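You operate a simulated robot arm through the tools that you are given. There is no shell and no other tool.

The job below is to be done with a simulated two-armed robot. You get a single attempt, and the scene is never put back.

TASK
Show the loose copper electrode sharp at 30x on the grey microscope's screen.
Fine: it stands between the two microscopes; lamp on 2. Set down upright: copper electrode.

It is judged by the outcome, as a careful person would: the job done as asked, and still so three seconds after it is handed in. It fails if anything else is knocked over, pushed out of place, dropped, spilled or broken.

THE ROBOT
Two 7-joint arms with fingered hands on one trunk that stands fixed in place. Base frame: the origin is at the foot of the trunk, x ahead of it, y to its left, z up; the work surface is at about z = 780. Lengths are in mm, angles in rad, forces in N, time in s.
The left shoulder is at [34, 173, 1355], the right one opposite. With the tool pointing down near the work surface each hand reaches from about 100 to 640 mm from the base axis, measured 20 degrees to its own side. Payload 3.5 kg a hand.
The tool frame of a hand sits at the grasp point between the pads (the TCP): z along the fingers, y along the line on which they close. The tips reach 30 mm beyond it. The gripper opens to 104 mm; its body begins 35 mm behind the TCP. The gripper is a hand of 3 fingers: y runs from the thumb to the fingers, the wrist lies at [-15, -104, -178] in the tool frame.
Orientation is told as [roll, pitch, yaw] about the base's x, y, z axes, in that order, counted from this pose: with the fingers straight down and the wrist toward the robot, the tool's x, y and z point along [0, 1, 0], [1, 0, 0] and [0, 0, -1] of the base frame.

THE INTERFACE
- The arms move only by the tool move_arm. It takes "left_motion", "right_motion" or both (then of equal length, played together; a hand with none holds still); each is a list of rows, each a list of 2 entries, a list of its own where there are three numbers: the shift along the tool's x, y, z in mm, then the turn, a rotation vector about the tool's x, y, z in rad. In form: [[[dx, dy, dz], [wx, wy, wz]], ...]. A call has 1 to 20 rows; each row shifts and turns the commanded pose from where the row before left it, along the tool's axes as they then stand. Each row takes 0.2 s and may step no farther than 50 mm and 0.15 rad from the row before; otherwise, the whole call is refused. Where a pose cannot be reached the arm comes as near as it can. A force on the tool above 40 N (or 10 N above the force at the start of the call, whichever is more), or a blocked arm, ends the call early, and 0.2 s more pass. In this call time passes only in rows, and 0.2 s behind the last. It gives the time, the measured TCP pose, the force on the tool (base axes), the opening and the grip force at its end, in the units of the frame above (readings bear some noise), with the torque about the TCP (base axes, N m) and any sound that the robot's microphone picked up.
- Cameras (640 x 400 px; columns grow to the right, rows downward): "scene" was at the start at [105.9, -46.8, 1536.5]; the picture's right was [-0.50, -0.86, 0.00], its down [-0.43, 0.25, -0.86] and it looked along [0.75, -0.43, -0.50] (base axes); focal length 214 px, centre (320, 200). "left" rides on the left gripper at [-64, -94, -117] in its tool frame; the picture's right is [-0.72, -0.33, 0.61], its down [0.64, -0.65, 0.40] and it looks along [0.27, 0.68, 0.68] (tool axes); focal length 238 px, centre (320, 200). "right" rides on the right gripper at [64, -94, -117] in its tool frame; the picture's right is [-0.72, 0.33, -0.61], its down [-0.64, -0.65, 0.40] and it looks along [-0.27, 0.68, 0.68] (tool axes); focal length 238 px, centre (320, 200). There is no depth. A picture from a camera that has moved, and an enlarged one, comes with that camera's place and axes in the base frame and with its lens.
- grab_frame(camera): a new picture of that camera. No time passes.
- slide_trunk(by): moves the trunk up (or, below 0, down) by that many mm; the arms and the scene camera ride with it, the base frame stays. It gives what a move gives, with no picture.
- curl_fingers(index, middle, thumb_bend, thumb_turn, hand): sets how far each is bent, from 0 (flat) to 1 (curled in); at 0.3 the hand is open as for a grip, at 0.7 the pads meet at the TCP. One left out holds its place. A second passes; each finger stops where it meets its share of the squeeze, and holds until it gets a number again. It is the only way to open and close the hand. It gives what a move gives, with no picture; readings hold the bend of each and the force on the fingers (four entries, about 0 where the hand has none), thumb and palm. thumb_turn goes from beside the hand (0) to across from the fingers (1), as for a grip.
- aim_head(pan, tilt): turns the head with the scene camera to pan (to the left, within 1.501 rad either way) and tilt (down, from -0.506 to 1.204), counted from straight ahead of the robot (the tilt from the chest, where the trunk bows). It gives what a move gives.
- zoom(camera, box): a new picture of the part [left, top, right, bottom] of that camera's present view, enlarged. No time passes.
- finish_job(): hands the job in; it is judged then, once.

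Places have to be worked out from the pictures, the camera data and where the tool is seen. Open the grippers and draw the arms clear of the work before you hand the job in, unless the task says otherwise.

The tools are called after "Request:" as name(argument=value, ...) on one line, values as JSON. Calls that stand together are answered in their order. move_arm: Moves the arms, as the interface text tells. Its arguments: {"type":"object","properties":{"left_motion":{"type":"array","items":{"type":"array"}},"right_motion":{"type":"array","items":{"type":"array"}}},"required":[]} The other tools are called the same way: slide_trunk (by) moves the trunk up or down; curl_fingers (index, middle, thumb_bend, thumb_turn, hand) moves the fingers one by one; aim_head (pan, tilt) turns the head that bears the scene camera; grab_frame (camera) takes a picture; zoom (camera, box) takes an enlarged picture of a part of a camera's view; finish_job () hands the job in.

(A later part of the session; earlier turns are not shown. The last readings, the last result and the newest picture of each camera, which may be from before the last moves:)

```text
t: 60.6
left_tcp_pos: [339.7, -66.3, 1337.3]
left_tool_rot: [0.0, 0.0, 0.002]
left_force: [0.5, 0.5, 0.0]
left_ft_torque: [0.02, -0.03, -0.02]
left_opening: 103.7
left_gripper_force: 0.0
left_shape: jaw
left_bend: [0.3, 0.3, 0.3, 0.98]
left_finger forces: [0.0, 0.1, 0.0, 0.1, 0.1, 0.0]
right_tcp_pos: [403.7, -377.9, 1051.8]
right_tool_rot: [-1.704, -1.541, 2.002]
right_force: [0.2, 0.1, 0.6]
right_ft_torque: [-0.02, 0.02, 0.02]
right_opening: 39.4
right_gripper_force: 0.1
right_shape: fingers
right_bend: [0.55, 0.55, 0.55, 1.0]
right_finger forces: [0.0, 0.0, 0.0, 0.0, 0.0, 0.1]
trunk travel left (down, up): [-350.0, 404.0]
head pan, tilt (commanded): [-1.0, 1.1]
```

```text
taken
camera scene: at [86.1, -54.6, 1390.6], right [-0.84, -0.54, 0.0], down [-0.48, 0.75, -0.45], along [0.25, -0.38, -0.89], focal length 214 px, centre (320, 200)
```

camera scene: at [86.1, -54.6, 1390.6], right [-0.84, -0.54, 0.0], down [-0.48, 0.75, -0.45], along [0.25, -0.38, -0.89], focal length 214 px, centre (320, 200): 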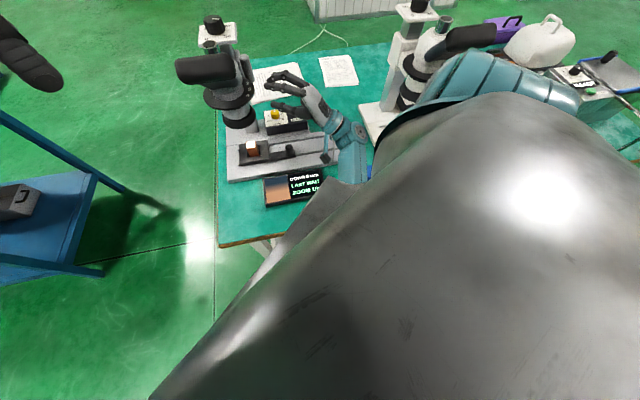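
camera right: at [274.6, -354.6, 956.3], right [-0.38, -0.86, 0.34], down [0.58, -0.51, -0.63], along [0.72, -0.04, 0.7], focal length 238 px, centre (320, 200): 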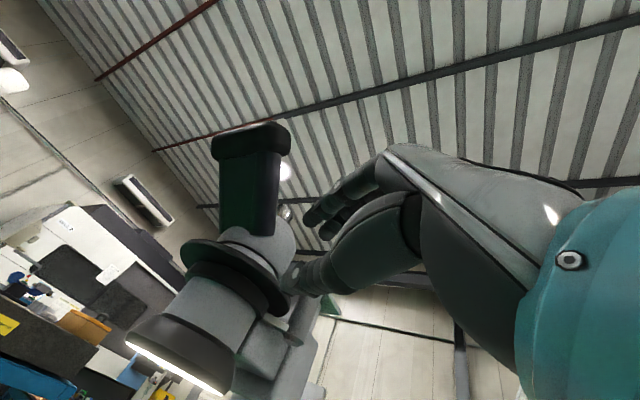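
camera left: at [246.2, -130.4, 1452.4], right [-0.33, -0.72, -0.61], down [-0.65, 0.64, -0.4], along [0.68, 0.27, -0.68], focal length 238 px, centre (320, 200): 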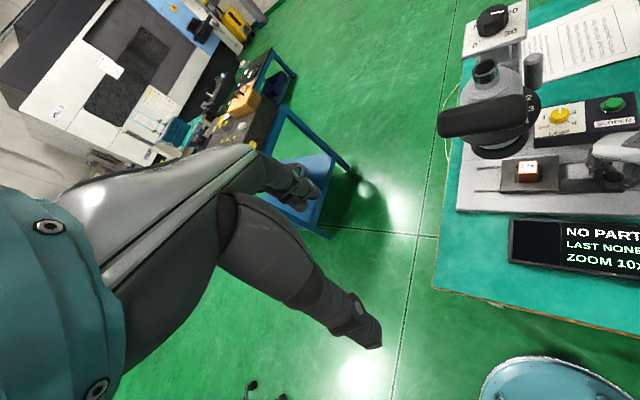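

The forearm comes from near the body heading right, so a left-pointing hand bends the wrist too far; pointing straight ahead with the hand further left is the natural posture. I turn the heading to about -5° while moving left to (396,-320,1045), i.e. facing the ring at its front-right.

Request:
move_arm(right_motion=[[[12.5, 0, 0], [0, -0.096, 0]], [[12.5, 0, 0], [0, -0.096, 0]], [[12.5, 0, 0], [0, -0.096, 0]], [[12.5, 0, 0], [0, -0.096, 0]]])

Request:
grab_frame(camera="right")

Request:
aim_head(pan=-0.7, tilt=0.7)

Request:
grab_frame(camera="scene")

```text
t: 61.2
left_tcp_pos: [340.7, -65.3, 1335.2]
left_tool_rot: [-0.001, -0.001, 0.002]
left_force: [0.0, 0.5, 0.4]
left_ft_torque: [-0.01, -0.02, 0.0]
left_opening: 103.8
left_gripper_force: 0.0
left_shape: jaw
left_bend: [0.3, 0.3, 0.3, 0.98]
left_finger forces: [0.0, 0.0, 0.1, 0.1, 0.0, 0.1]
right_tcp_pos: [400.7, -396.1, 1082.3]
right_tool_rot: [-1.607, -1.367, 1.732]
right_force: [-0.2, -0.9, 0.7]
right_ft_torque: [-0.01, 0.04, 0.01]
right_opening: 39.3
right_gripper_force: 0.0
right_shape: fingers
right_bend: [0.55, 0.55, 0.55, 1.0]
right_finger forces: [0.0, 0.0, 0.0, 0.1, 0.0, 0.0]
trunk travel left (down, up): [-350.0, 404.0]
head pan, tilt (commanded): [-1.0, 1.1]
stopped in row 2 (right hand): the arm was blocked; the commanded pose is now the measured one
```

```text
taken
camera right: at [279.2, -367.4, 977.2], right [-0.53, -0.71, 0.46], down [0.5, -0.7, -0.51], along [0.68, -0.04, 0.73], focal length 238 px, centre (320, 200)
```

right: 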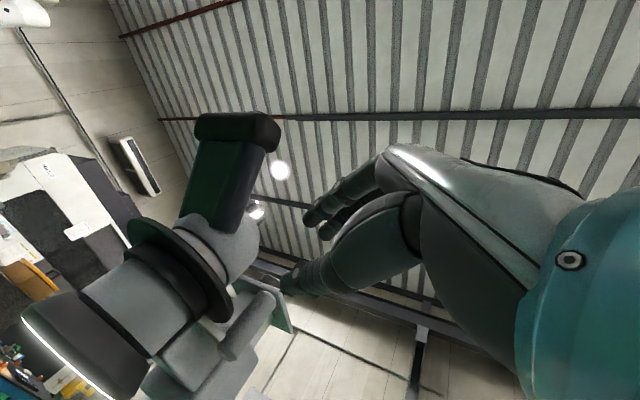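

```text
t: 62.0
left_tcp_pos: [340.5, -66.9, 1334.9]
left_tool_rot: [-0.001, 0.0, 0.002]
left_force: [0.2, 0.2, 0.8]
left_ft_torque: [-0.03, -0.01, -0.02]
left_opening: 103.5
left_gripper_force: 0.1
left_shape: jaw
left_bend: [0.3, 0.3, 0.3, 0.98]
left_finger forces: [0.1, 0.0, 0.0, 0.1, 0.0, 0.0]
right_tcp_pos: [399.6, -395.4, 1082.7]
right_tool_rot: [-1.605, -1.367, 1.729]
right_force: [-0.1, -0.4, 0.8]
right_ft_torque: [-0.02, 0.01, 0.02]
right_opening: 39.1
right_gripper_force: 0.0
right_shape: fingers
right_bend: [0.55, 0.55, 0.55, 1.0]
right_finger forces: [0.0, 0.0, 0.0, 0.1, 0.1, 0.0]
trunk travel left (down, up): [-350.0, 404.0]
head pan, tilt (commanded): [-0.7, 0.7]
```

```text
taken
camera scene: at [116.9, -56.1, 1420.4], right [-0.64, -0.76, 0.0], down [-0.49, 0.42, -0.76], along [0.58, -0.49, -0.64], focal length 214 px, centre (320, 200)
```

scene: 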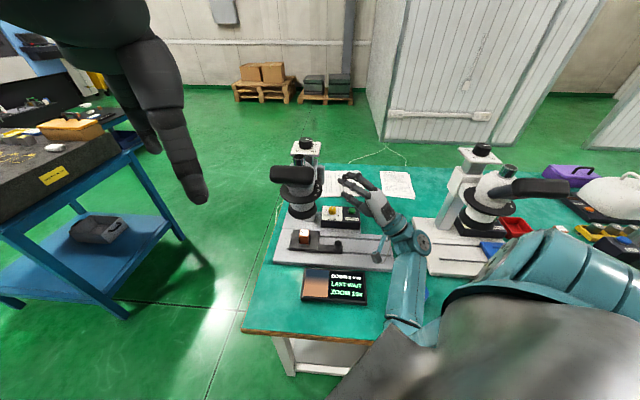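

Turning the hand to the right is what blocks; pointing left worked. I level the hand again, turn the heading to about 35° left, and aim for the ring's right side (angle about -10°) with the wrist further out.

Request:
move_arm(right_motion=[[[0, 0, 0], [0, 0.1, 0.1]], [[-5, 0, 0], [0, 0.1, 0.1]], [[-5, 0, 3], [0, 0.1, 0]], [[-5, 0, 4], [0, 0.1, 0]], [[-5, 0, 4], [0, 0.09, 0]]])

Request:
move_arm(right_motion=[[[0, -12, 0], [0, 0, 0]], [[0, -13, 0], [0, 0, 0]], [[0, -13, 0], [0, 0, 0]]])

Request:
grab_frame(camera="right")

Request:
zoom(camera="scene", box=[250, 120, 450, 280])

```text
t: 63.2
left_tcp_pos: [339.9, -67.5, 1335.1]
left_tool_rot: [0.0, 0.001, 0.002]
left_force: [-0.9, -0.3, -0.3]
left_ft_torque: [0.0, -0.03, -0.01]
left_opening: 103.5
left_gripper_force: 0.1
left_shape: jaw
left_bend: [0.3, 0.3, 0.3, 0.98]
left_finger forces: [0.1, 0.0, 0.1, 0.1, 0.0, 0.1]
right_tcp_pos: [417.4, -409.2, 1082.6]
right_tool_rot: [0.637, -1.558, -0.019]
right_force: [0.0, 0.1, 0.9]
right_ft_torque: [0.03, 0.02, 0.02]
right_opening: 39.6
right_gripper_force: 0.1
right_shape: fingers
right_bend: [0.55, 0.55, 0.55, 1.0]
right_finger forces: [0.1, 0.0, 0.0, 0.1, 0.0, 0.0]
trunk travel left (down, up): [-350.0, 404.0]
head pan, tilt (commanded): [-0.7, 0.7]
```

```text
t: 64.0
left_tcp_pos: [340.2, -65.8, 1335.3]
left_tool_rot: [0.0, -0.001, 0.002]
left_force: [0.6, 0.4, 0.5]
left_ft_torque: [-0.01, -0.01, 0.0]
left_opening: 103.7
left_gripper_force: 0.1
left_shape: jaw
left_bend: [0.3, 0.3, 0.3, 0.98]
left_finger forces: [0.1, 0.0, 0.1, 0.0, 0.0, 0.0]
right_tcp_pos: [415.8, -408.2, 1042.9]
right_tool_rot: [0.574, -1.557, 0.041]
right_force: [-0.3, 0.2, -0.4]
right_ft_torque: [0.01, 0.01, 0.01]
right_opening: 39.5
right_gripper_force: 0.1
right_shape: fingers
right_bend: [0.55, 0.55, 0.55, 1.0]
right_finger forces: [0.0, 0.1, 0.1, 0.1, 0.1, 0.1]
trunk travel left (down, up): [-350.0, 404.0]
head pan, tilt (commanded): [-0.7, 0.7]
```

```text
taken
camera right: at [283.3, -423.6, 950.8], right [-0.08, -0.94, 0.33], down [0.69, -0.29, -0.66], along [0.72, 0.17, 0.67], focal length 238 px, centre (320, 200)
```

right: 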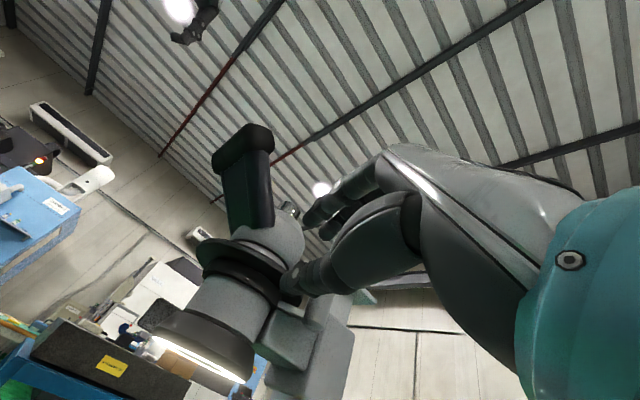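

```text
2.50 times, centred on (350, 200) of scene
camera zoom: at [117.0, -56.2, 1420.5], right [-0.64, -0.77, 0.0], down [-0.49, 0.41, -0.76], along [0.59, -0.49, -0.64], focal length 536 px, centre (245, 200)
```

zoom: 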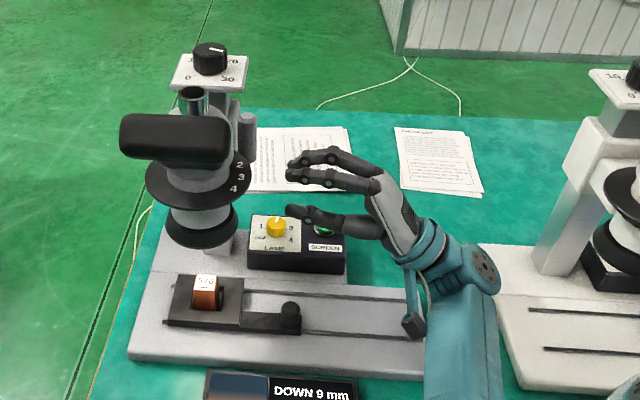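

Exact now: TCP (416,-408,1043), heading 35°, pointing straight at the ring's axis 134 mm away. I advance 38 mm so that the tips stop just outside the rim and check the heights.

Request:
move_arm(right_motion=[[[0, 1, 19], [0, 0, 0]], [[0, 1, 19], [0, 0, 0]]])

Request:
grab_frame(camera="right")

Request:
zoom(camera="right", box=[190, 120, 390, 320])

Request:
zoom(camera="scene", box=[270, 150, 370, 230])

Request:
zoom(camera="left", box=[480, 60, 600, 160])

```text
t: 64.6
left_tcp_pos: [340.2, -66.2, 1335.9]
left_tool_rot: [0.0, 0.001, 0.001]
left_force: [-0.2, -0.8, -0.5]
left_ft_torque: [-0.01, -0.01, -0.02]
left_opening: 103.4
left_gripper_force: 0.1
left_shape: jaw
left_bend: [0.3, 0.3, 0.3, 0.98]
left_finger forces: [0.1, 0.1, 0.1, 0.0, 0.0, 0.0]
right_tcp_pos: [446.7, -386.7, 1043.1]
right_tool_rot: [0.549, -1.557, 0.067]
right_force: [0.2, -0.2, 0.3]
right_ft_torque: [-0.01, 0.01, -0.01]
right_opening: 39.3
right_gripper_force: 0.1
right_shape: fingers
right_bend: [0.55, 0.55, 0.55, 1.0]
right_finger forces: [0.1, 0.0, 0.0, 0.0, 0.0, 0.0]
trunk travel left (down, up): [-350.0, 404.0]
head pan, tilt (commanded): [-0.7, 0.7]
```

```text
taken
camera right: at [312.8, -401.7, 951.6], right [-0.08, -0.94, 0.33], down [0.69, -0.29, -0.66], along [0.72, 0.17, 0.67], focal length 238 px, centre (320, 200)
```

right: 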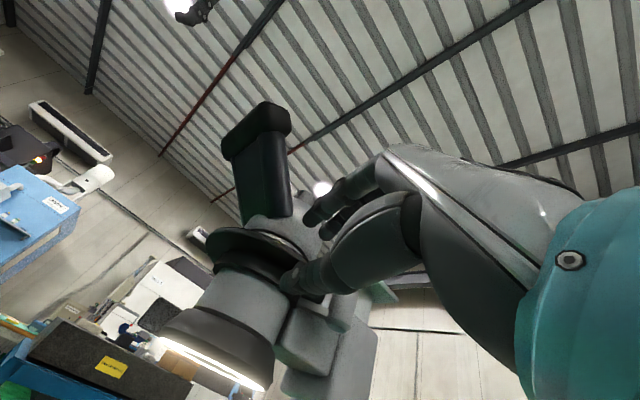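

```text
2.00 times, centred on (290, 220) of right
camera zoom: at [312.8, -401.7, 951.6], right [-0.08, -0.94, 0.33], down [0.69, -0.29, -0.66], along [0.72, 0.17, 0.67], focal length 477 px, centre (380, 160)
```

zoom: 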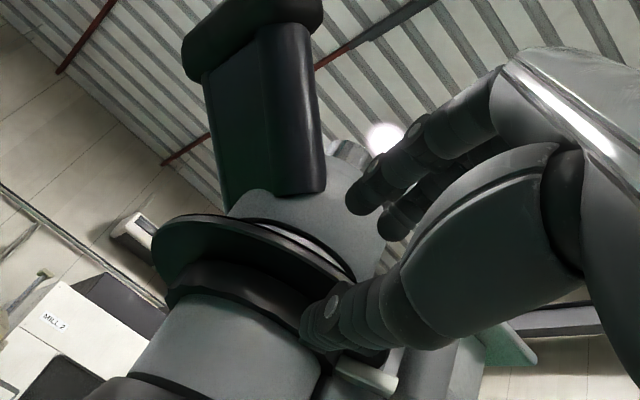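

```text
5.00 times, centred on (320, 190) of scene
camera zoom: at [116.9, -56.0, 1420.5], right [-0.64, -0.77, 0.0], down [-0.49, 0.41, -0.76], along [0.59, -0.49, -0.64], focal length 1072 px, centre (320, 250)
```

zoom: 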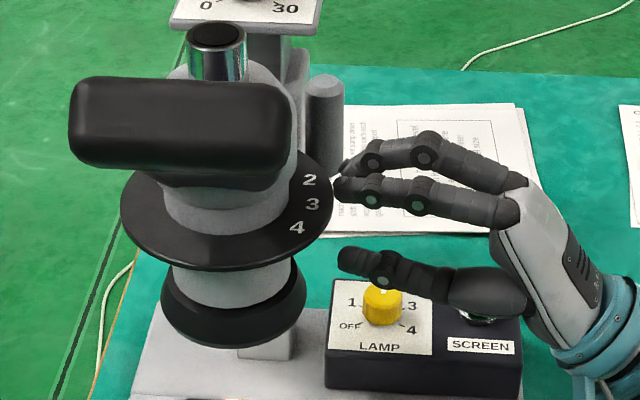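

```text
4.00 times, centred on (540, 110) of left
camera zoom: at [246.0, -130.0, 1452.5], right [-0.33, -0.72, -0.61], down [-0.65, 0.64, -0.4], along [0.68, 0.27, -0.68], focal length 953 px, centre (-560, 560)
```

zoom: 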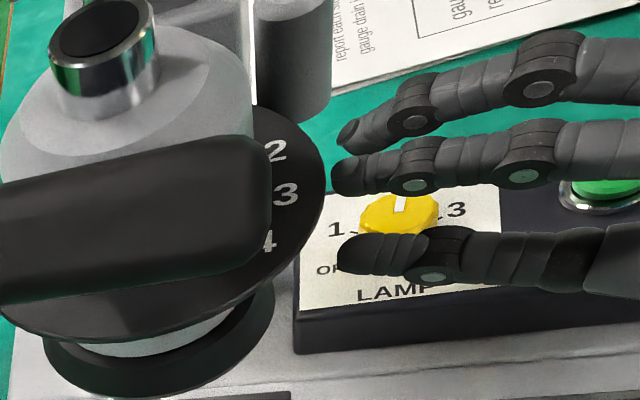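

The fingers are above and the thumb below the disc plane, symmetric within about 2 mm, pointing between numbers 2 and 3. I advance 15 mm so the tips overlap the rim by about 10 mm.

Request:
move_arm(right_motion=[[[0, 1.5, 8], [0, 0, 0]], [[0, 0, 7], [0, 0, 0]]])

Request:
zoom(camera="right", box=[190, 120, 390, 320])

Request:
zoom(camera="scene", box=[270, 150, 370, 230])

Request:
zoom(camera="left", box=[480, 60, 600, 160])

```text
t: 65.2
left_tcp_pos: [340.5, -65.7, 1335.2]
left_tool_rot: [0.0, 0.0, 0.002]
left_force: [0.4, 0.5, 0.2]
left_ft_torque: [0.0, 0.02, 0.01]
left_opening: 103.9
left_gripper_force: 0.1
left_shape: jaw
left_bend: [0.3, 0.3, 0.3, 0.98]
left_finger forces: [0.0, 0.0, 0.1, 0.0, 0.0, 0.0]
right_tcp_pos: [461.3, -378.9, 1046.9]
right_tool_rot: [0.589, -1.559, 0.028]
right_force: [0.1, -0.8, 0.1]
right_ft_torque: [-0.03, 0.02, 0.01]
right_opening: 39.4
right_gripper_force: 0.0
right_shape: fingers
right_bend: [0.55, 0.55, 0.55, 1.0]
right_finger forces: [0.0, 0.1, 0.0, 0.0, 0.0, 0.1]
trunk travel left (down, up): [-350.0, 404.0]
head pan, tilt (commanded): [-0.7, 0.7]
```

```text
2.00 times, centred on (290, 220) of right
camera zoom: at [326.4, -393.7, 953.7], right [-0.08, -0.94, 0.33], down [0.69, -0.29, -0.66], along [0.72, 0.17, 0.67], focal length 477 px, centre (380, 160)
```

zoom: 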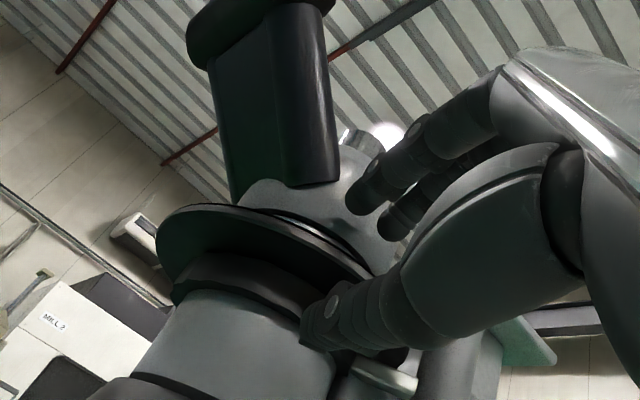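

```text
5.00 times, centred on (320, 190) of scene
camera zoom: at [116.9, -56.1, 1420.5], right [-0.64, -0.77, 0.0], down [-0.49, 0.41, -0.76], along [0.59, -0.49, -0.64], focal length 1072 px, centre (320, 250)
```

zoom: 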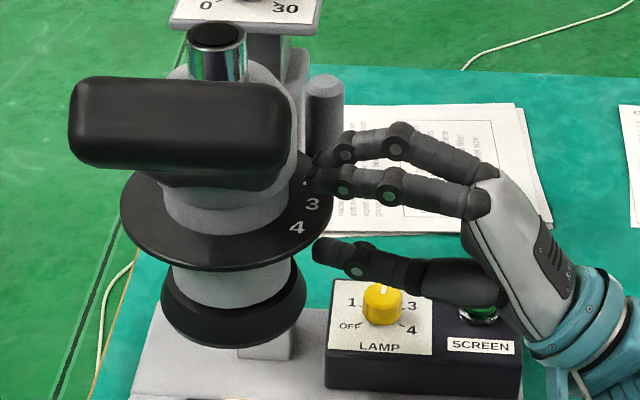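

```text
4.00 times, centred on (540, 110) of left
camera zoom: at [246.0, -130.1, 1452.5], right [-0.33, -0.72, -0.61], down [-0.65, 0.64, -0.4], along [0.68, 0.27, -0.68], focal length 953 px, centre (-560, 560)
```

zoom: 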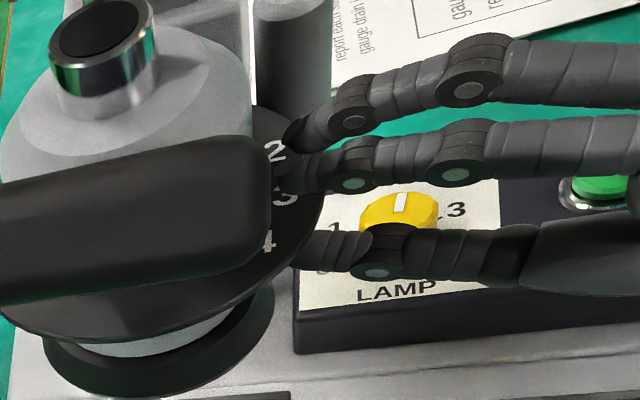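

Fingers straddle the disc properly at ring angle about -9°. To get a full number step I first swing back (not gripping) clockwise around the ring axis by about 13°.

Request:
move_arm(right_motion=[[[6.2, -0.5, 0.24], [0, -0.077, 0]], [[6.2, -0.5, 0.24], [0, -0.077, 0]], [[6.2, -0.5, 0.24], [0, -0.077, 0]]])

Request:
zoom(camera="right", box=[190, 120, 390, 320])

Request:
zoom(camera="scene", box=[270, 150, 370, 230])

```text
t: 66.0
left_tcp_pos: [340.6, -65.8, 1335.6]
left_tool_rot: [-0.001, 0.001, 0.001]
left_force: [-0.5, -0.5, 0.0]
left_ft_torque: [-0.02, 0.0, 0.01]
left_opening: 103.4
left_gripper_force: 0.1
left_shape: jaw
left_bend: [0.3, 0.3, 0.3, 0.98]
left_finger forces: [0.0, 0.0, 0.0, 0.0, 0.1, 0.0]
right_tcp_pos: [449.4, -362.9, 1045.8]
right_tool_rot: [0.269, -1.556, 0.112]
right_force: [0.2, -0.3, 0.0]
right_ft_torque: [0.01, 0.0, 0.03]
right_opening: 39.4
right_gripper_force: 0.1
right_shape: fingers
right_bend: [0.55, 0.55, 0.55, 1.0]
right_finger forces: [0.0, 0.0, 0.1, 0.0, 0.0, 0.0]
trunk travel left (down, up): [-350.0, 404.0]
head pan, tilt (commanded): [-0.7, 0.7]
```

```text
2.00 times, centred on (290, 220) of right
camera zoom: at [316.2, -346.7, 953.3], right [-0.3, -0.9, 0.33], down [0.61, -0.44, -0.66], along [0.74, 0.0, 0.67], focal length 477 px, centre (380, 160)
```

zoom: 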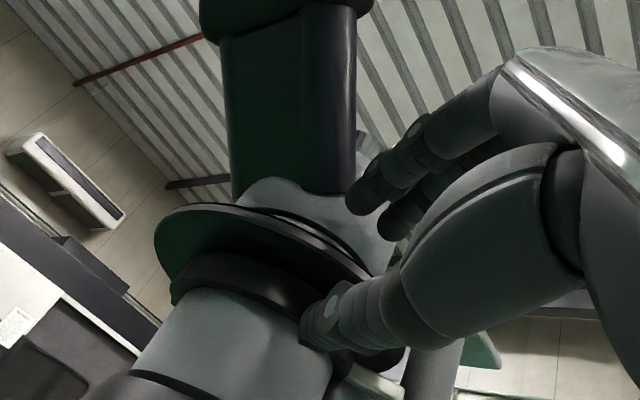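

```text
5.00 times, centred on (320, 190) of scene
camera zoom: at [116.7, -55.7, 1420.6], right [-0.64, -0.77, 0.0], down [-0.49, 0.41, -0.77], along [0.59, -0.49, -0.64], focal length 1072 px, centre (320, 250)
```

zoom: 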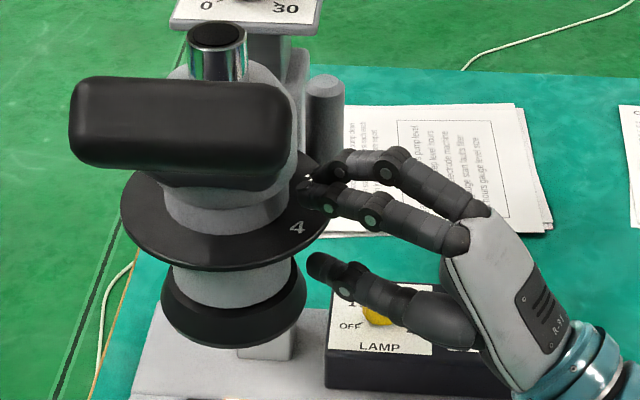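

Reached ring angle about -23° exactly. I edge in 2 mm more and close the fingers on the disc.

Request:
move_arm(right_motion=[[[0, 0, 2], [0, 0, 0]]])

Request:
curl_fingers(hand="right", index=0.7, middle=0.7, thumb_bend=0.7)

Request:
zoom(camera="right", box=[190, 120, 390, 320])

Request:
zoom(camera="scene", box=[270, 150, 370, 230])

```text
t: 66.4
left_tcp_pos: [340.4, -67.2, 1335.5]
left_tool_rot: [-0.001, 0.001, 0.001]
left_force: [-0.5, -0.7, -0.6]
left_ft_torque: [0.03, -0.01, 0.03]
left_opening: 103.5
left_gripper_force: 0.1
left_shape: jaw
left_bend: [0.3, 0.3, 0.3, 0.98]
left_finger forces: [0.0, 0.1, 0.1, 0.1, 0.1, 0.1]
right_tcp_pos: [452.0, -361.1, 1045.1]
right_tool_rot: [0.298, -1.557, 0.085]
right_force: [0.6, -0.1, -0.4]
right_ft_torque: [0.0, 0.01, -0.01]
right_opening: 39.3
right_gripper_force: 0.1
right_shape: fingers
right_bend: [0.55, 0.55, 0.55, 1.0]
right_finger forces: [0.0, 0.0, 0.0, 0.0, 0.0, 0.0]
trunk travel left (down, up): [-350.0, 404.0]
head pan, tilt (commanded): [-0.7, 0.7]
```

```text
t: 67.4
left_tcp_pos: [340.4, -65.6, 1335.2]
left_tool_rot: [0.0, 0.001, 0.001]
left_force: [-0.3, -0.2, 0.5]
left_ft_torque: [0.0, 0.0, -0.01]
left_opening: 103.8
left_gripper_force: 0.1
left_shape: jaw
left_bend: [0.3, 0.3, 0.3, 0.98]
left_finger forces: [0.1, 0.0, 0.0, 0.1, 0.0, 0.0]
right_tcp_pos: [453.3, -361.2, 1045.7]
right_tool_rot: [0.332, -1.557, 0.049]
right_force: [0.0, 0.4, -1.2]
right_ft_torque: [0.02, 0.04, -0.01]
right_opening: 4.0
right_gripper_force: 0.6
right_shape: fingers
right_bend: [0.7, 0.7, 0.68, 1.0]
right_finger forces: [0.0, 0.0, 0.0, 0.1, 1.7, 0.1]
trunk travel left (down, up): [-350.0, 404.0]
head pan, tilt (commanded): [-0.7, 0.7]
```

```text
2.00 times, centred on (290, 220) of right
camera zoom: at [318.3, -345.9, 952.6], right [-0.29, -0.9, 0.33], down [0.61, -0.44, -0.66], along [0.74, 0.01, 0.67], focal length 477 px, centre (380, 160)
```

zoom: 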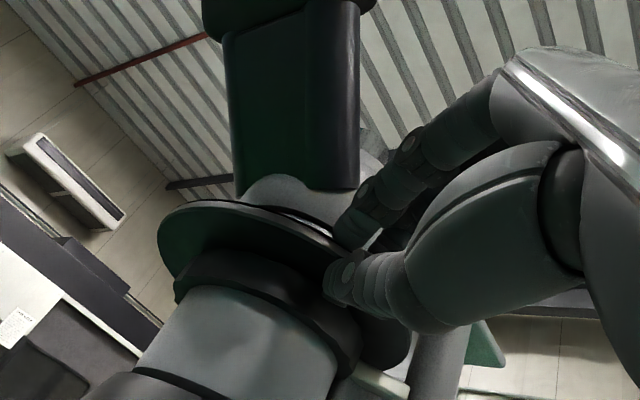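

```text
5.00 times, centred on (320, 190) of scene
camera zoom: at [117.1, -56.1, 1420.5], right [-0.64, -0.77, 0.0], down [-0.49, 0.41, -0.76], along [0.59, -0.49, -0.64], focal length 1072 px, centre (320, 250)
```

zoom: 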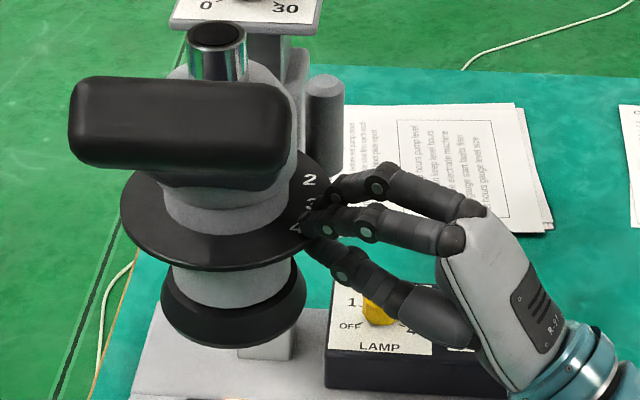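

The thumb touches lightly (1.7 N) but the fingers reached 0.7 without pressing, so I lower the hand 1 mm and curl a bit further to squeeze the disc.

Request:
move_arm(right_motion=[[[0, -1, 0], [0, 0, 0]]])

Request:
curl_fingers(hand="right", index=0.8, middle=0.8, thumb_bend=0.76)

Request:
zoom(camera="scene", box=[270, 150, 370, 230])

Request:
zoom(camera="right", box=[190, 120, 390, 320])

```text
t: 67.8
left_tcp_pos: [340.0, -65.5, 1334.2]
left_tool_rot: [0.0, 0.0, 0.002]
left_force: [0.1, 0.6, 0.6]
left_ft_torque: [-0.01, -0.03, -0.01]
left_opening: 103.5
left_gripper_force: 0.0
left_shape: jaw
left_bend: [0.3, 0.3, 0.3, 0.98]
left_finger forces: [0.0, 0.0, 0.0, 0.1, 0.1, 0.0]
right_tcp_pos: [453.0, -361.5, 1044.4]
right_tool_rot: [0.34, -1.559, 0.046]
right_force: [-0.4, -1.2, -0.5]
right_ft_torque: [-0.01, 0.02, -0.01]
right_opening: 3.4
right_gripper_force: 0.6
right_shape: fingers
right_bend: [0.7, 0.7, 0.68, 1.0]
right_finger forces: [0.4, 0.4, 0.0, 0.1, 1.2, 0.0]
trunk travel left (down, up): [-350.0, 404.0]
head pan, tilt (commanded): [-0.7, 0.7]
```

```text
t: 68.8
left_tcp_pos: [340.7, -66.4, 1335.2]
left_tool_rot: [0.002, 0.0, 0.001]
left_force: [0.2, 0.5, 0.3]
left_ft_torque: [-0.01, -0.04, 0.02]
left_opening: 103.6
left_gripper_force: 0.0
left_shape: jaw
left_bend: [0.3, 0.3, 0.3, 0.98]
left_finger forces: [0.1, 0.0, 0.1, 0.0, 0.1, 0.0]
right_tcp_pos: [453.0, -360.4, 1043.3]
right_tool_rot: [0.322, -1.557, 0.06]
right_force: [6.1, 0.4, 5.1]
right_ft_torque: [0.14, -0.07, -0.05]
right_opening: 0.1
right_gripper_force: 9.7
right_shape: fingers
right_bend: [0.77, 0.8, 0.71, 1.0]
right_finger forces: [12.0, 0.0, 0.0, 0.0, 8.7, 0.0]
trunk travel left (down, up): [-350.0, 404.0]
head pan, tilt (commanded): [-0.7, 0.7]
```

```text
5.00 times, centred on (320, 190) of scene
camera zoom: at [117.4, -55.8, 1420.5], right [-0.64, -0.77, 0.0], down [-0.49, 0.41, -0.76], along [0.58, -0.49, -0.64], focal length 1072 px, centre (320, 250)
```

zoom: 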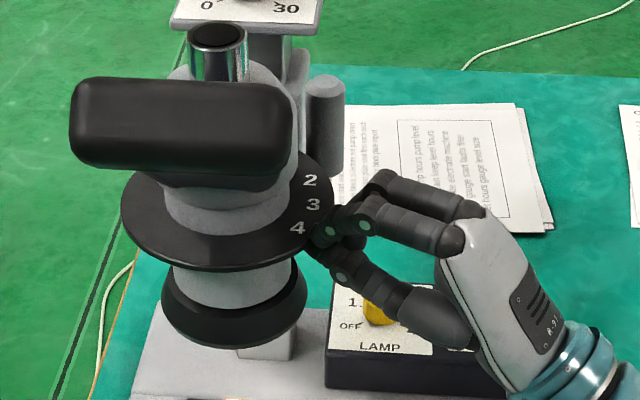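

```text
2.00 times, centred on (290, 220) of right
camera zoom: at [319.2, -345.7, 951.6], right [-0.3, -0.9, 0.33], down [0.61, -0.44, -0.66], along [0.74, 0.01, 0.67], focal length 477 px, centre (380, 160)
```

zoom: 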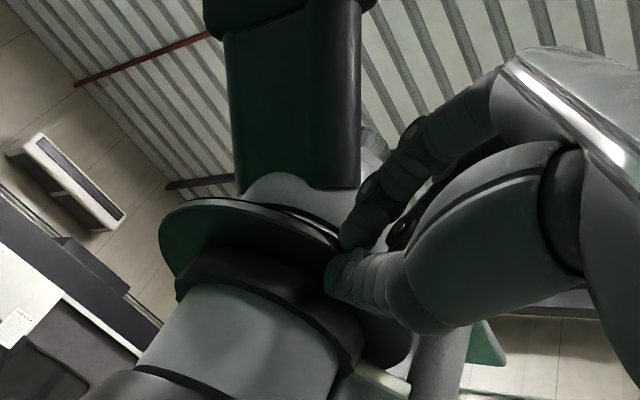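

Only the index bears; the middle curled past the rim. I reopen, lower the hand by 2.5 mm and go 3 mm deeper so both fingers land on the disc while less curled.

Request:
curl_fingers(hand="right", index=0.6, middle=0.6, thumb_bend=0.6)

Request:
move_arm(right_motion=[[[0, -2.5, 3], [0, 0, 0]]])

Request:
curl_fingers(hand="right", index=0.74, middle=0.74, thumb_bend=0.78)

Request:
zoom(camera="scene", box=[270, 150, 370, 230])

Request:
zoom(camera="right", box=[190, 120, 390, 320])

```text
t: 69.8
left_tcp_pos: [339.4, -66.1, 1335.5]
left_tool_rot: [0.001, 0.001, 0.002]
left_force: [-0.2, 0.7, -0.8]
left_ft_torque: [-0.06, -0.01, -0.02]
left_opening: 103.6
left_gripper_force: 0.0
left_shape: jaw
left_bend: [0.3, 0.3, 0.3, 0.98]
left_finger forces: [0.0, 0.0, 0.0, 0.0, 0.1, 0.1]
right_tcp_pos: [452.3, -361.1, 1044.7]
right_tool_rot: [0.341, -1.558, 0.041]
right_force: [-0.4, 1.3, -0.5]
right_ft_torque: [-0.06, 0.01, -0.01]
right_opening: 25.7
right_gripper_force: 0.0
right_shape: fingers
right_bend: [0.6, 0.6, 0.6, 1.0]
right_finger forces: [0.0, 0.0, 0.1, 0.0, 0.0, 0.0]
trunk travel left (down, up): [-350.0, 404.0]
head pan, tilt (commanded): [-0.7, 0.7]
```

```text
t: 70.2
left_tcp_pos: [340.0, -66.1, 1334.9]
left_tool_rot: [0.0, -0.001, 0.001]
left_force: [0.0, 0.4, 0.4]
left_ft_torque: [0.0, 0.02, 0.0]
left_opening: 103.7
left_gripper_force: 0.0
left_shape: jaw
left_bend: [0.3, 0.3, 0.3, 0.98]
left_finger forces: [0.1, 0.1, 0.1, 0.1, 0.1, 0.0]
right_tcp_pos: [456.2, -360.5, 1040.5]
right_tool_rot: [0.37, -1.556, 0.013]
right_force: [0.3, -0.8, 1.0]
right_ft_torque: [-0.05, -0.02, -0.01]
right_opening: 25.7
right_gripper_force: 0.0
right_shape: fingers
right_bend: [0.6, 0.6, 0.6, 1.0]
right_finger forces: [0.0, 0.1, 0.0, 0.0, 0.0, 0.0]
trunk travel left (down, up): [-350.0, 404.0]
head pan, tilt (commanded): [-0.7, 0.7]
```

```text
t: 71.2
left_tcp_pos: [341.0, -66.1, 1336.4]
left_tool_rot: [0.0, -0.001, 0.0]
left_force: [-0.4, -0.7, -0.6]
left_ft_torque: [-0.02, -0.03, 0.0]
left_opening: 103.9
left_gripper_force: 0.0
left_shape: jaw
left_bend: [0.3, 0.3, 0.3, 0.98]
left_finger forces: [0.0, 0.0, 0.0, 0.0, 0.0, 0.0]
right_tcp_pos: [455.7, -360.4, 1041.5]
right_tool_rot: [0.301, -1.558, 0.082]
right_force: [7.3, 1.5, 3.6]
right_ft_torque: [0.0, -0.1, -0.01]
right_opening: 0.0
right_gripper_force: 11.3
right_shape: fingers
right_bend: [0.73, 0.72, 0.72, 1.0]
right_finger forces: [6.7, 6.4, 0.0, 0.0, 9.3, 0.0]
trunk travel left (down, up): [-350.0, 404.0]
head pan, tilt (commanded): [-0.7, 0.7]
```

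```text
5.00 times, centred on (320, 190) of scene
camera zoom: at [117.8, -55.6, 1420.5], right [-0.64, -0.77, 0.0], down [-0.49, 0.41, -0.76], along [0.58, -0.49, -0.64], focal length 1072 px, centre (320, 250)
```

zoom: 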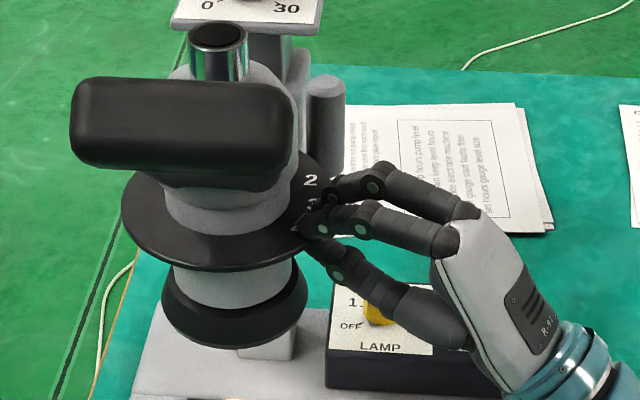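

```text
2.00 times, centred on (290, 220) of right
camera zoom: at [322.4, -345.4, 949.1], right [-0.29, -0.9, 0.33], down [0.61, -0.44, -0.66], along [0.74, 0.01, 0.67], focal length 477 px, centre (380, 160)
```

zoom: 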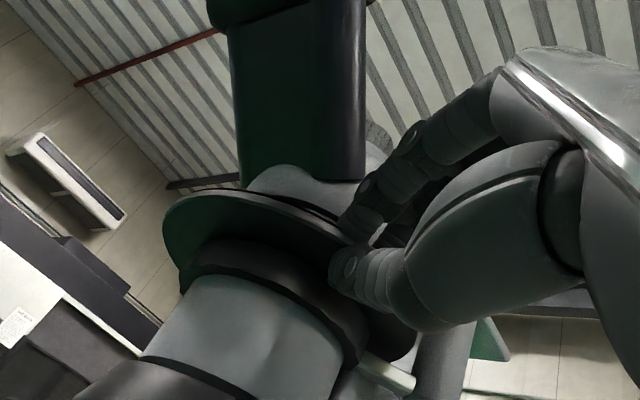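

A proper pinch: index 6.7, middle 6.4, thumb 9.3 N. I turn the ring counter-clockwise about its axis, first 13°, then check.

Request:
move_arm(right_motion=[[[-5.86, 0, 0.23], [0, 0.077, 0]], [[-5.86, 0, 0.23], [0, 0.077, 0]], [[-5.86, 0, 0.23], [0, 0.077, 0]]])

Request:
zoom(camera="scene", box=[270, 150, 370, 230])

Request:
zoom(camera="left", box=[480, 60, 600, 160])

Request:
zoom(camera="scene", box=[290, 255, 390, 315])

```text
t: 72.0
left_tcp_pos: [339.1, -64.4, 1336.1]
left_tool_rot: [-0.001, 0.0, 0.002]
left_force: [0.6, -0.2, 0.1]
left_ft_torque: [0.0, 0.01, -0.03]
left_opening: 103.6
left_gripper_force: 0.1
left_shape: jaw
left_bend: [0.3, 0.3, 0.3, 0.98]
left_finger forces: [0.0, 0.1, 0.0, 0.0, 0.0, 0.0]
right_tcp_pos: [461.3, -371.4, 1042.2]
right_tool_rot: [0.427, -1.559, 0.192]
right_force: [-4.2, 15.2, 2.8]
right_ft_torque: [-0.06, -0.08, 0.25]
right_opening: 0.1
right_gripper_force: 10.8
right_shape: fingers
right_bend: [0.73, 0.73, 0.72, 1.0]
right_finger forces: [5.6, 6.4, 0.1, 0.0, 9.9, 0.1]
trunk travel left (down, up): [-350.0, 404.0]
head pan, tilt (commanded): [-0.7, 0.7]
```

```text
5.00 times, centred on (320, 190) of scene
camera zoom: at [115.9, -53.7, 1420.7], right [-0.64, -0.77, 0.0], down [-0.49, 0.41, -0.77], along [0.59, -0.49, -0.64], focal length 1072 px, centre (320, 250)
```

zoom: 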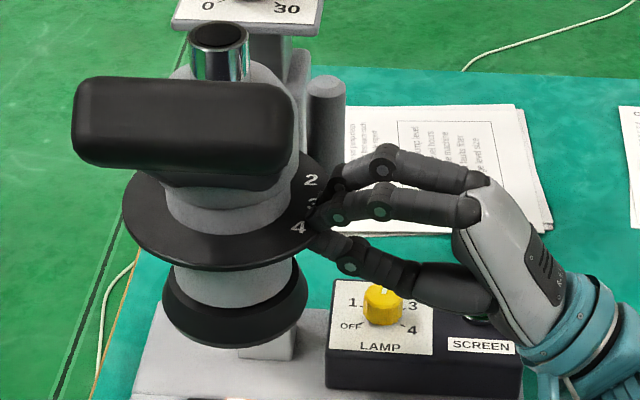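

```text
4.00 times, centred on (540, 110) of left
camera zoom: at [244.9, -127.7, 1452.9], right [-0.32, -0.72, -0.61], down [-0.65, 0.64, -0.41], along [0.68, 0.27, -0.68], focal length 953 px, centre (-560, 560)
```

zoom: 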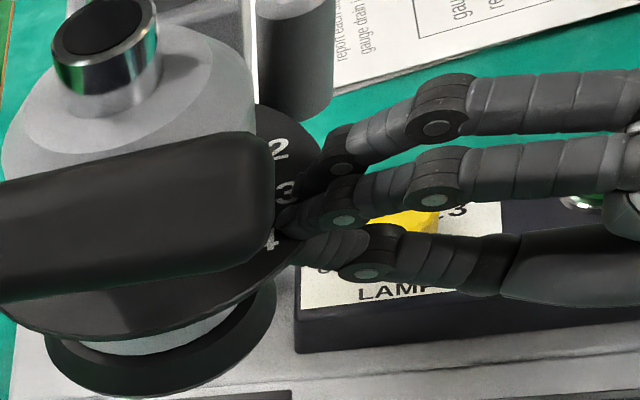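

```text
6.40 times, centred on (340, 285) of scene
camera zoom: at [115.9, -53.7, 1420.7], right [-0.64, -0.77, 0.0], down [-0.49, 0.41, -0.77], along [0.59, -0.49, -0.64], focal length 1373 px, centre (192, -344)
```

zoom: 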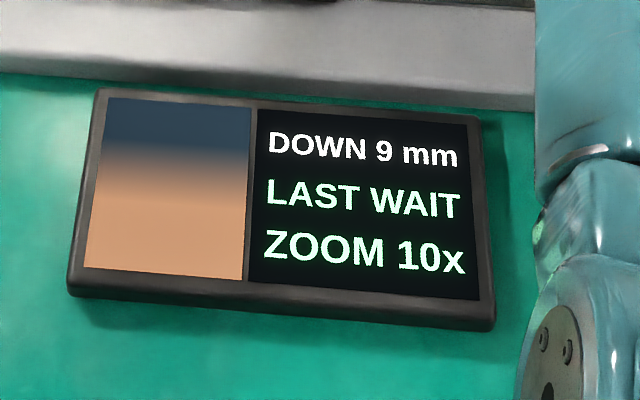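

The numbers have not moved and the side force rose to 15 N, so the pads slip or the ring is held. I stop here and look closely for an index, lever or lock on the ring, especially the silver part beneath it.

Request:
zoom(camera="right", box=[200, 150, 340, 330])

Request:
zoom(camera="right", box=[240, 220, 360, 340])

Request:
zoom(camera="scene", box=[275, 155, 325, 195])

```text
2.22 times, centred on (270, 240) of right
camera zoom: at [328.1, -388.6, 949.7], right [-0.08, -0.94, 0.33], down [0.69, -0.29, -0.66], along [0.72, 0.18, 0.67], focal length 530 px, centre (431, 111)
```

zoom: 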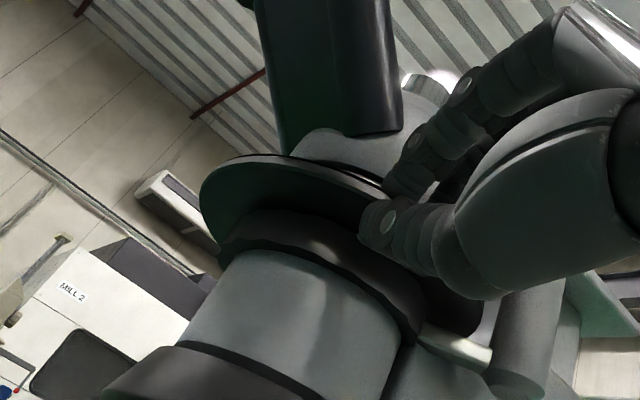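

```text
3.33 times, centred on (300, 280) of right
camera zoom: at [328.1, -388.6, 949.7], right [-0.08, -0.94, 0.33], down [0.69, -0.29, -0.66], along [0.72, 0.18, 0.67], focal length 794 px, centre (387, -67)
```

zoom: 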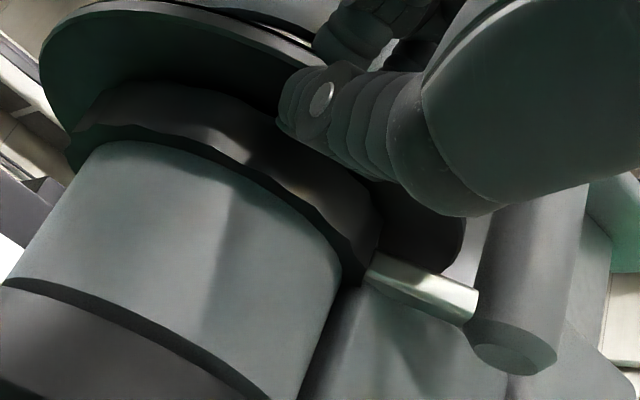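

```text
10.00 times, centred on (300, 175) of scene
camera zoom: at [115.9, -53.7, 1420.7], right [-0.64, -0.77, 0.0], down [-0.49, 0.41, -0.77], along [0.59, -0.49, -0.64], focal length 2145 px, centre (520, 450)
```

zoom: 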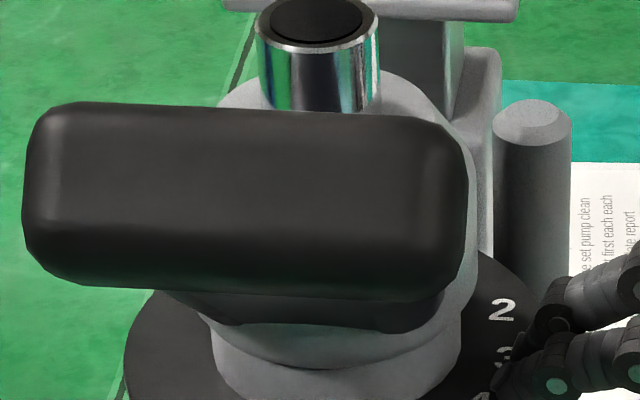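

Now it is clear: the numbered disc is a fixed dial, and a metal rod runs from the hub beneath it to the grey vertical cylinder — that post is the zoom lever's handle, now at 1. I release the disc at once and back straight out.

Request:
curl_fingers(hand="right", index=0.55, middle=0.55, thumb_bend=0.55)

Request:
move_arm(right_motion=[[[0, 1, -20], [0, 0, 0]], [[0, 0, -30], [0, 0, 0]], [[-10, 0, -30], [0, 0, 0]]])

Request:
grab_frame(camera="right")

Request:
zoom(camera="scene", box=[270, 120, 350, 200])

Request:
zoom(camera="left", box=[470, 20, 570, 120])

```text
t: 73.0
left_tcp_pos: [339.7, -66.2, 1336.3]
left_tool_rot: [0.001, 0.001, 0.002]
left_force: [0.5, 0.1, 0.0]
left_ft_torque: [-0.02, -0.01, 0.01]
left_opening: 103.6
left_gripper_force: 0.0
left_shape: jaw
left_bend: [0.3, 0.3, 0.3, 0.98]
left_finger forces: [0.0, 0.0, 0.0, 0.0, 0.1, 0.0]
right_tcp_pos: [462.6, -375.4, 1041.3]
right_tool_rot: [0.573, -1.556, 0.041]
right_force: [-0.4, 0.1, -0.1]
right_ft_torque: [-0.05, -0.03, 0.01]
right_opening: 38.4
right_gripper_force: 0.1
right_shape: fingers
right_bend: [0.55, 0.55, 0.55, 1.0]
right_finger forces: [0.0, 0.1, 0.0, 0.1, 0.0, 0.1]
trunk travel left (down, up): [-350.0, 404.0]
head pan, tilt (commanded): [-0.7, 0.7]
```

```text
t: 73.8
left_tcp_pos: [339.9, -66.4, 1336.0]
left_tool_rot: [0.0, 0.0, 0.001]
left_force: [0.6, 0.3, -0.9]
left_ft_torque: [0.0, -0.02, -0.02]
left_opening: 103.7
left_gripper_force: 0.0
left_shape: jaw
left_bend: [0.3, 0.3, 0.3, 0.98]
left_finger forces: [0.0, 0.0, 0.0, 0.0, 0.0, 0.0]
right_tcp_pos: [403.1, -431.0, 1042.0]
right_tool_rot: [0.643, -1.556, -0.029]
right_force: [-0.4, -0.5, -0.9]
right_ft_torque: [-0.03, -0.01, -0.01]
right_opening: 37.9
right_gripper_force: 0.0
right_shape: fingers
right_bend: [0.55, 0.55, 0.55, 1.0]
right_finger forces: [0.0, 0.0, 0.0, 0.1, 0.1, 0.0]
trunk travel left (down, up): [-350.0, 404.0]
head pan, tilt (commanded): [-0.7, 0.7]
```

```text
taken
camera right: at [270.3, -446.4, 949.6], right [-0.08, -0.94, 0.33], down [0.69, -0.29, -0.66], along [0.72, 0.17, 0.67], focal length 238 px, centre (320, 200)
```

right: 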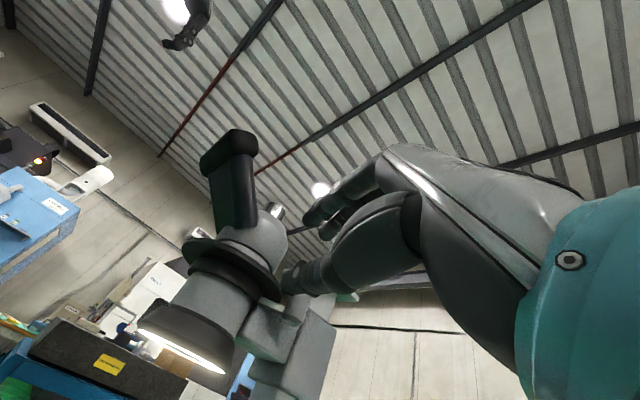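

```text
5.00 times, centred on (310, 160) of scene
camera zoom: at [116.8, -56.5, 1420.5], right [-0.64, -0.77, 0.0], down [-0.49, 0.41, -0.76], along [0.59, -0.49, -0.64], focal length 1072 px, centre (370, 400)
```

zoom: 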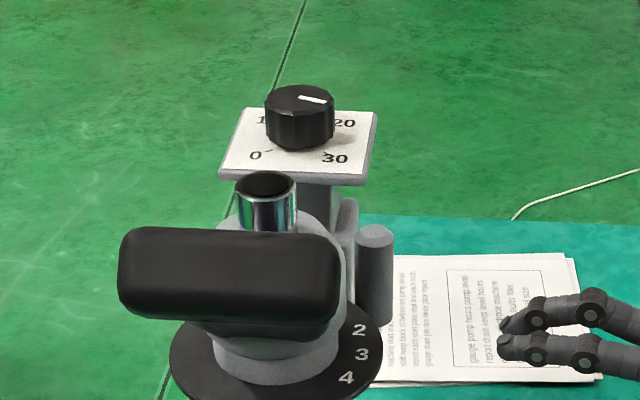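

```text
4.00 times, centred on (520, 70) of left
camera zoom: at [245.8, -130.6, 1452.5], right [-0.33, -0.72, -0.61], down [-0.65, 0.64, -0.4], along [0.68, 0.27, -0.68], focal length 953 px, centre (-480, 720)
```

zoom: 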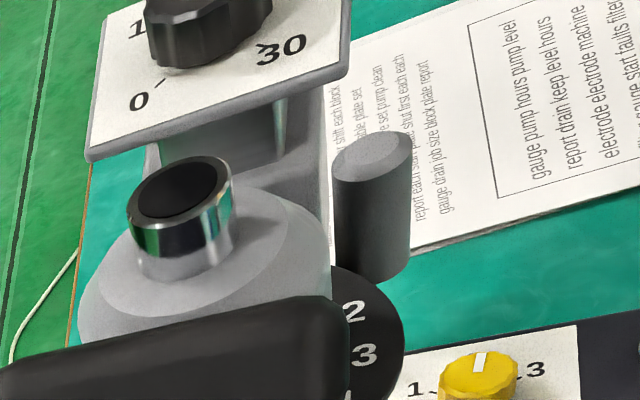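

The dial is unmoved and undamaged. I will grip the lever's handle (top near (520,-400,1099), about 26 mm thick) "handshake" style: fingers behind, thumb in front, hand pointing left along the bench. I move right/back to free space and roll the hand 90°.

Request:
move_arm(right_motion=[[[-30.6, 18, 12], [0, 0, 0]], [[-30.6, 18, 12], [0, 0, 0]], [[0, 0, 0], [0, 0, 0.143]], [[0, 0, 0], [0, 0, 0.143]], [[0, 0, 0], [0, 0, 0.143]], [[0, 0, 0], [0, 0, 0.143]], [[0, 0, 0], [0, 0, 0.143]], [[0, 0, 0], [0, 0, 0.143]]])

Request:
grab_frame(camera="scene")

Request:
grab_frame(camera="right")

```text
t: 75.6
left_tcp_pos: [340.4, -67.5, 1335.4]
left_tool_rot: [-0.001, 0.001, 0.002]
left_force: [0.2, -0.2, -1.5]
left_ft_torque: [-0.01, -0.04, 0.01]
left_opening: 103.7
left_gripper_force: 0.1
left_shape: jaw
left_bend: [0.3, 0.3, 0.3, 0.98]
left_finger forces: [0.0, 0.0, 0.1, 0.1, 0.1, 0.0]
right_tcp_pos: [459.9, -465.1, 1078.4]
right_tool_rot: [1.557, -0.705, -0.947]
right_force: [-0.2, 0.2, 0.7]
right_ft_torque: [-0.02, -0.03, -0.01]
right_opening: 38.3
right_gripper_force: 0.0
right_shape: fingers
right_bend: [0.55, 0.55, 0.55, 1.0]
right_finger forces: [0.1, 0.0, 0.1, 0.0, 0.0, 0.0]
trunk travel left (down, up): [-350.0, 404.0]
head pan, tilt (commanded): [-0.7, 0.7]
```

```text
taken
camera scene: at [116.8, -56.0, 1420.5], right [-0.64, -0.77, 0.0], down [-0.49, 0.41, -0.77], along [0.59, -0.49, -0.64], focal length 214 px, centre (320, 200)
```

scene: 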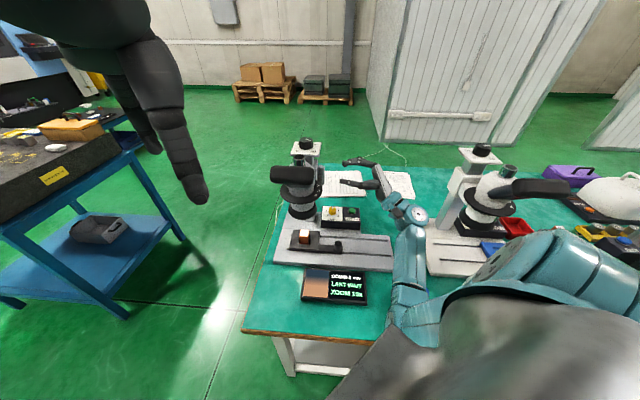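

```text
taken
camera right: at [298.8, -440.2, 1067.7], right [-0.09, -0.94, -0.33], down [0.27, 0.29, -0.92], along [0.96, -0.18, 0.23], focal length 238 px, centre (320, 200)
```

right: 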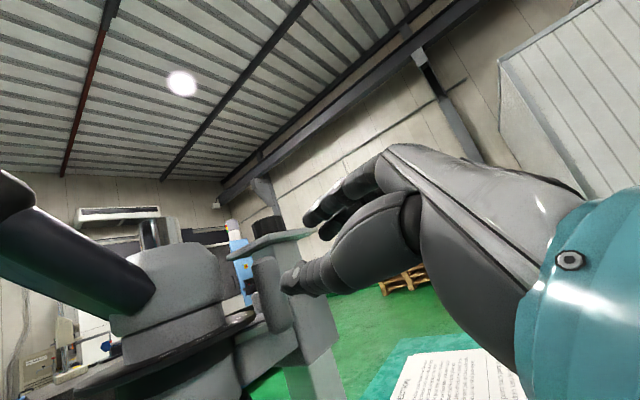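

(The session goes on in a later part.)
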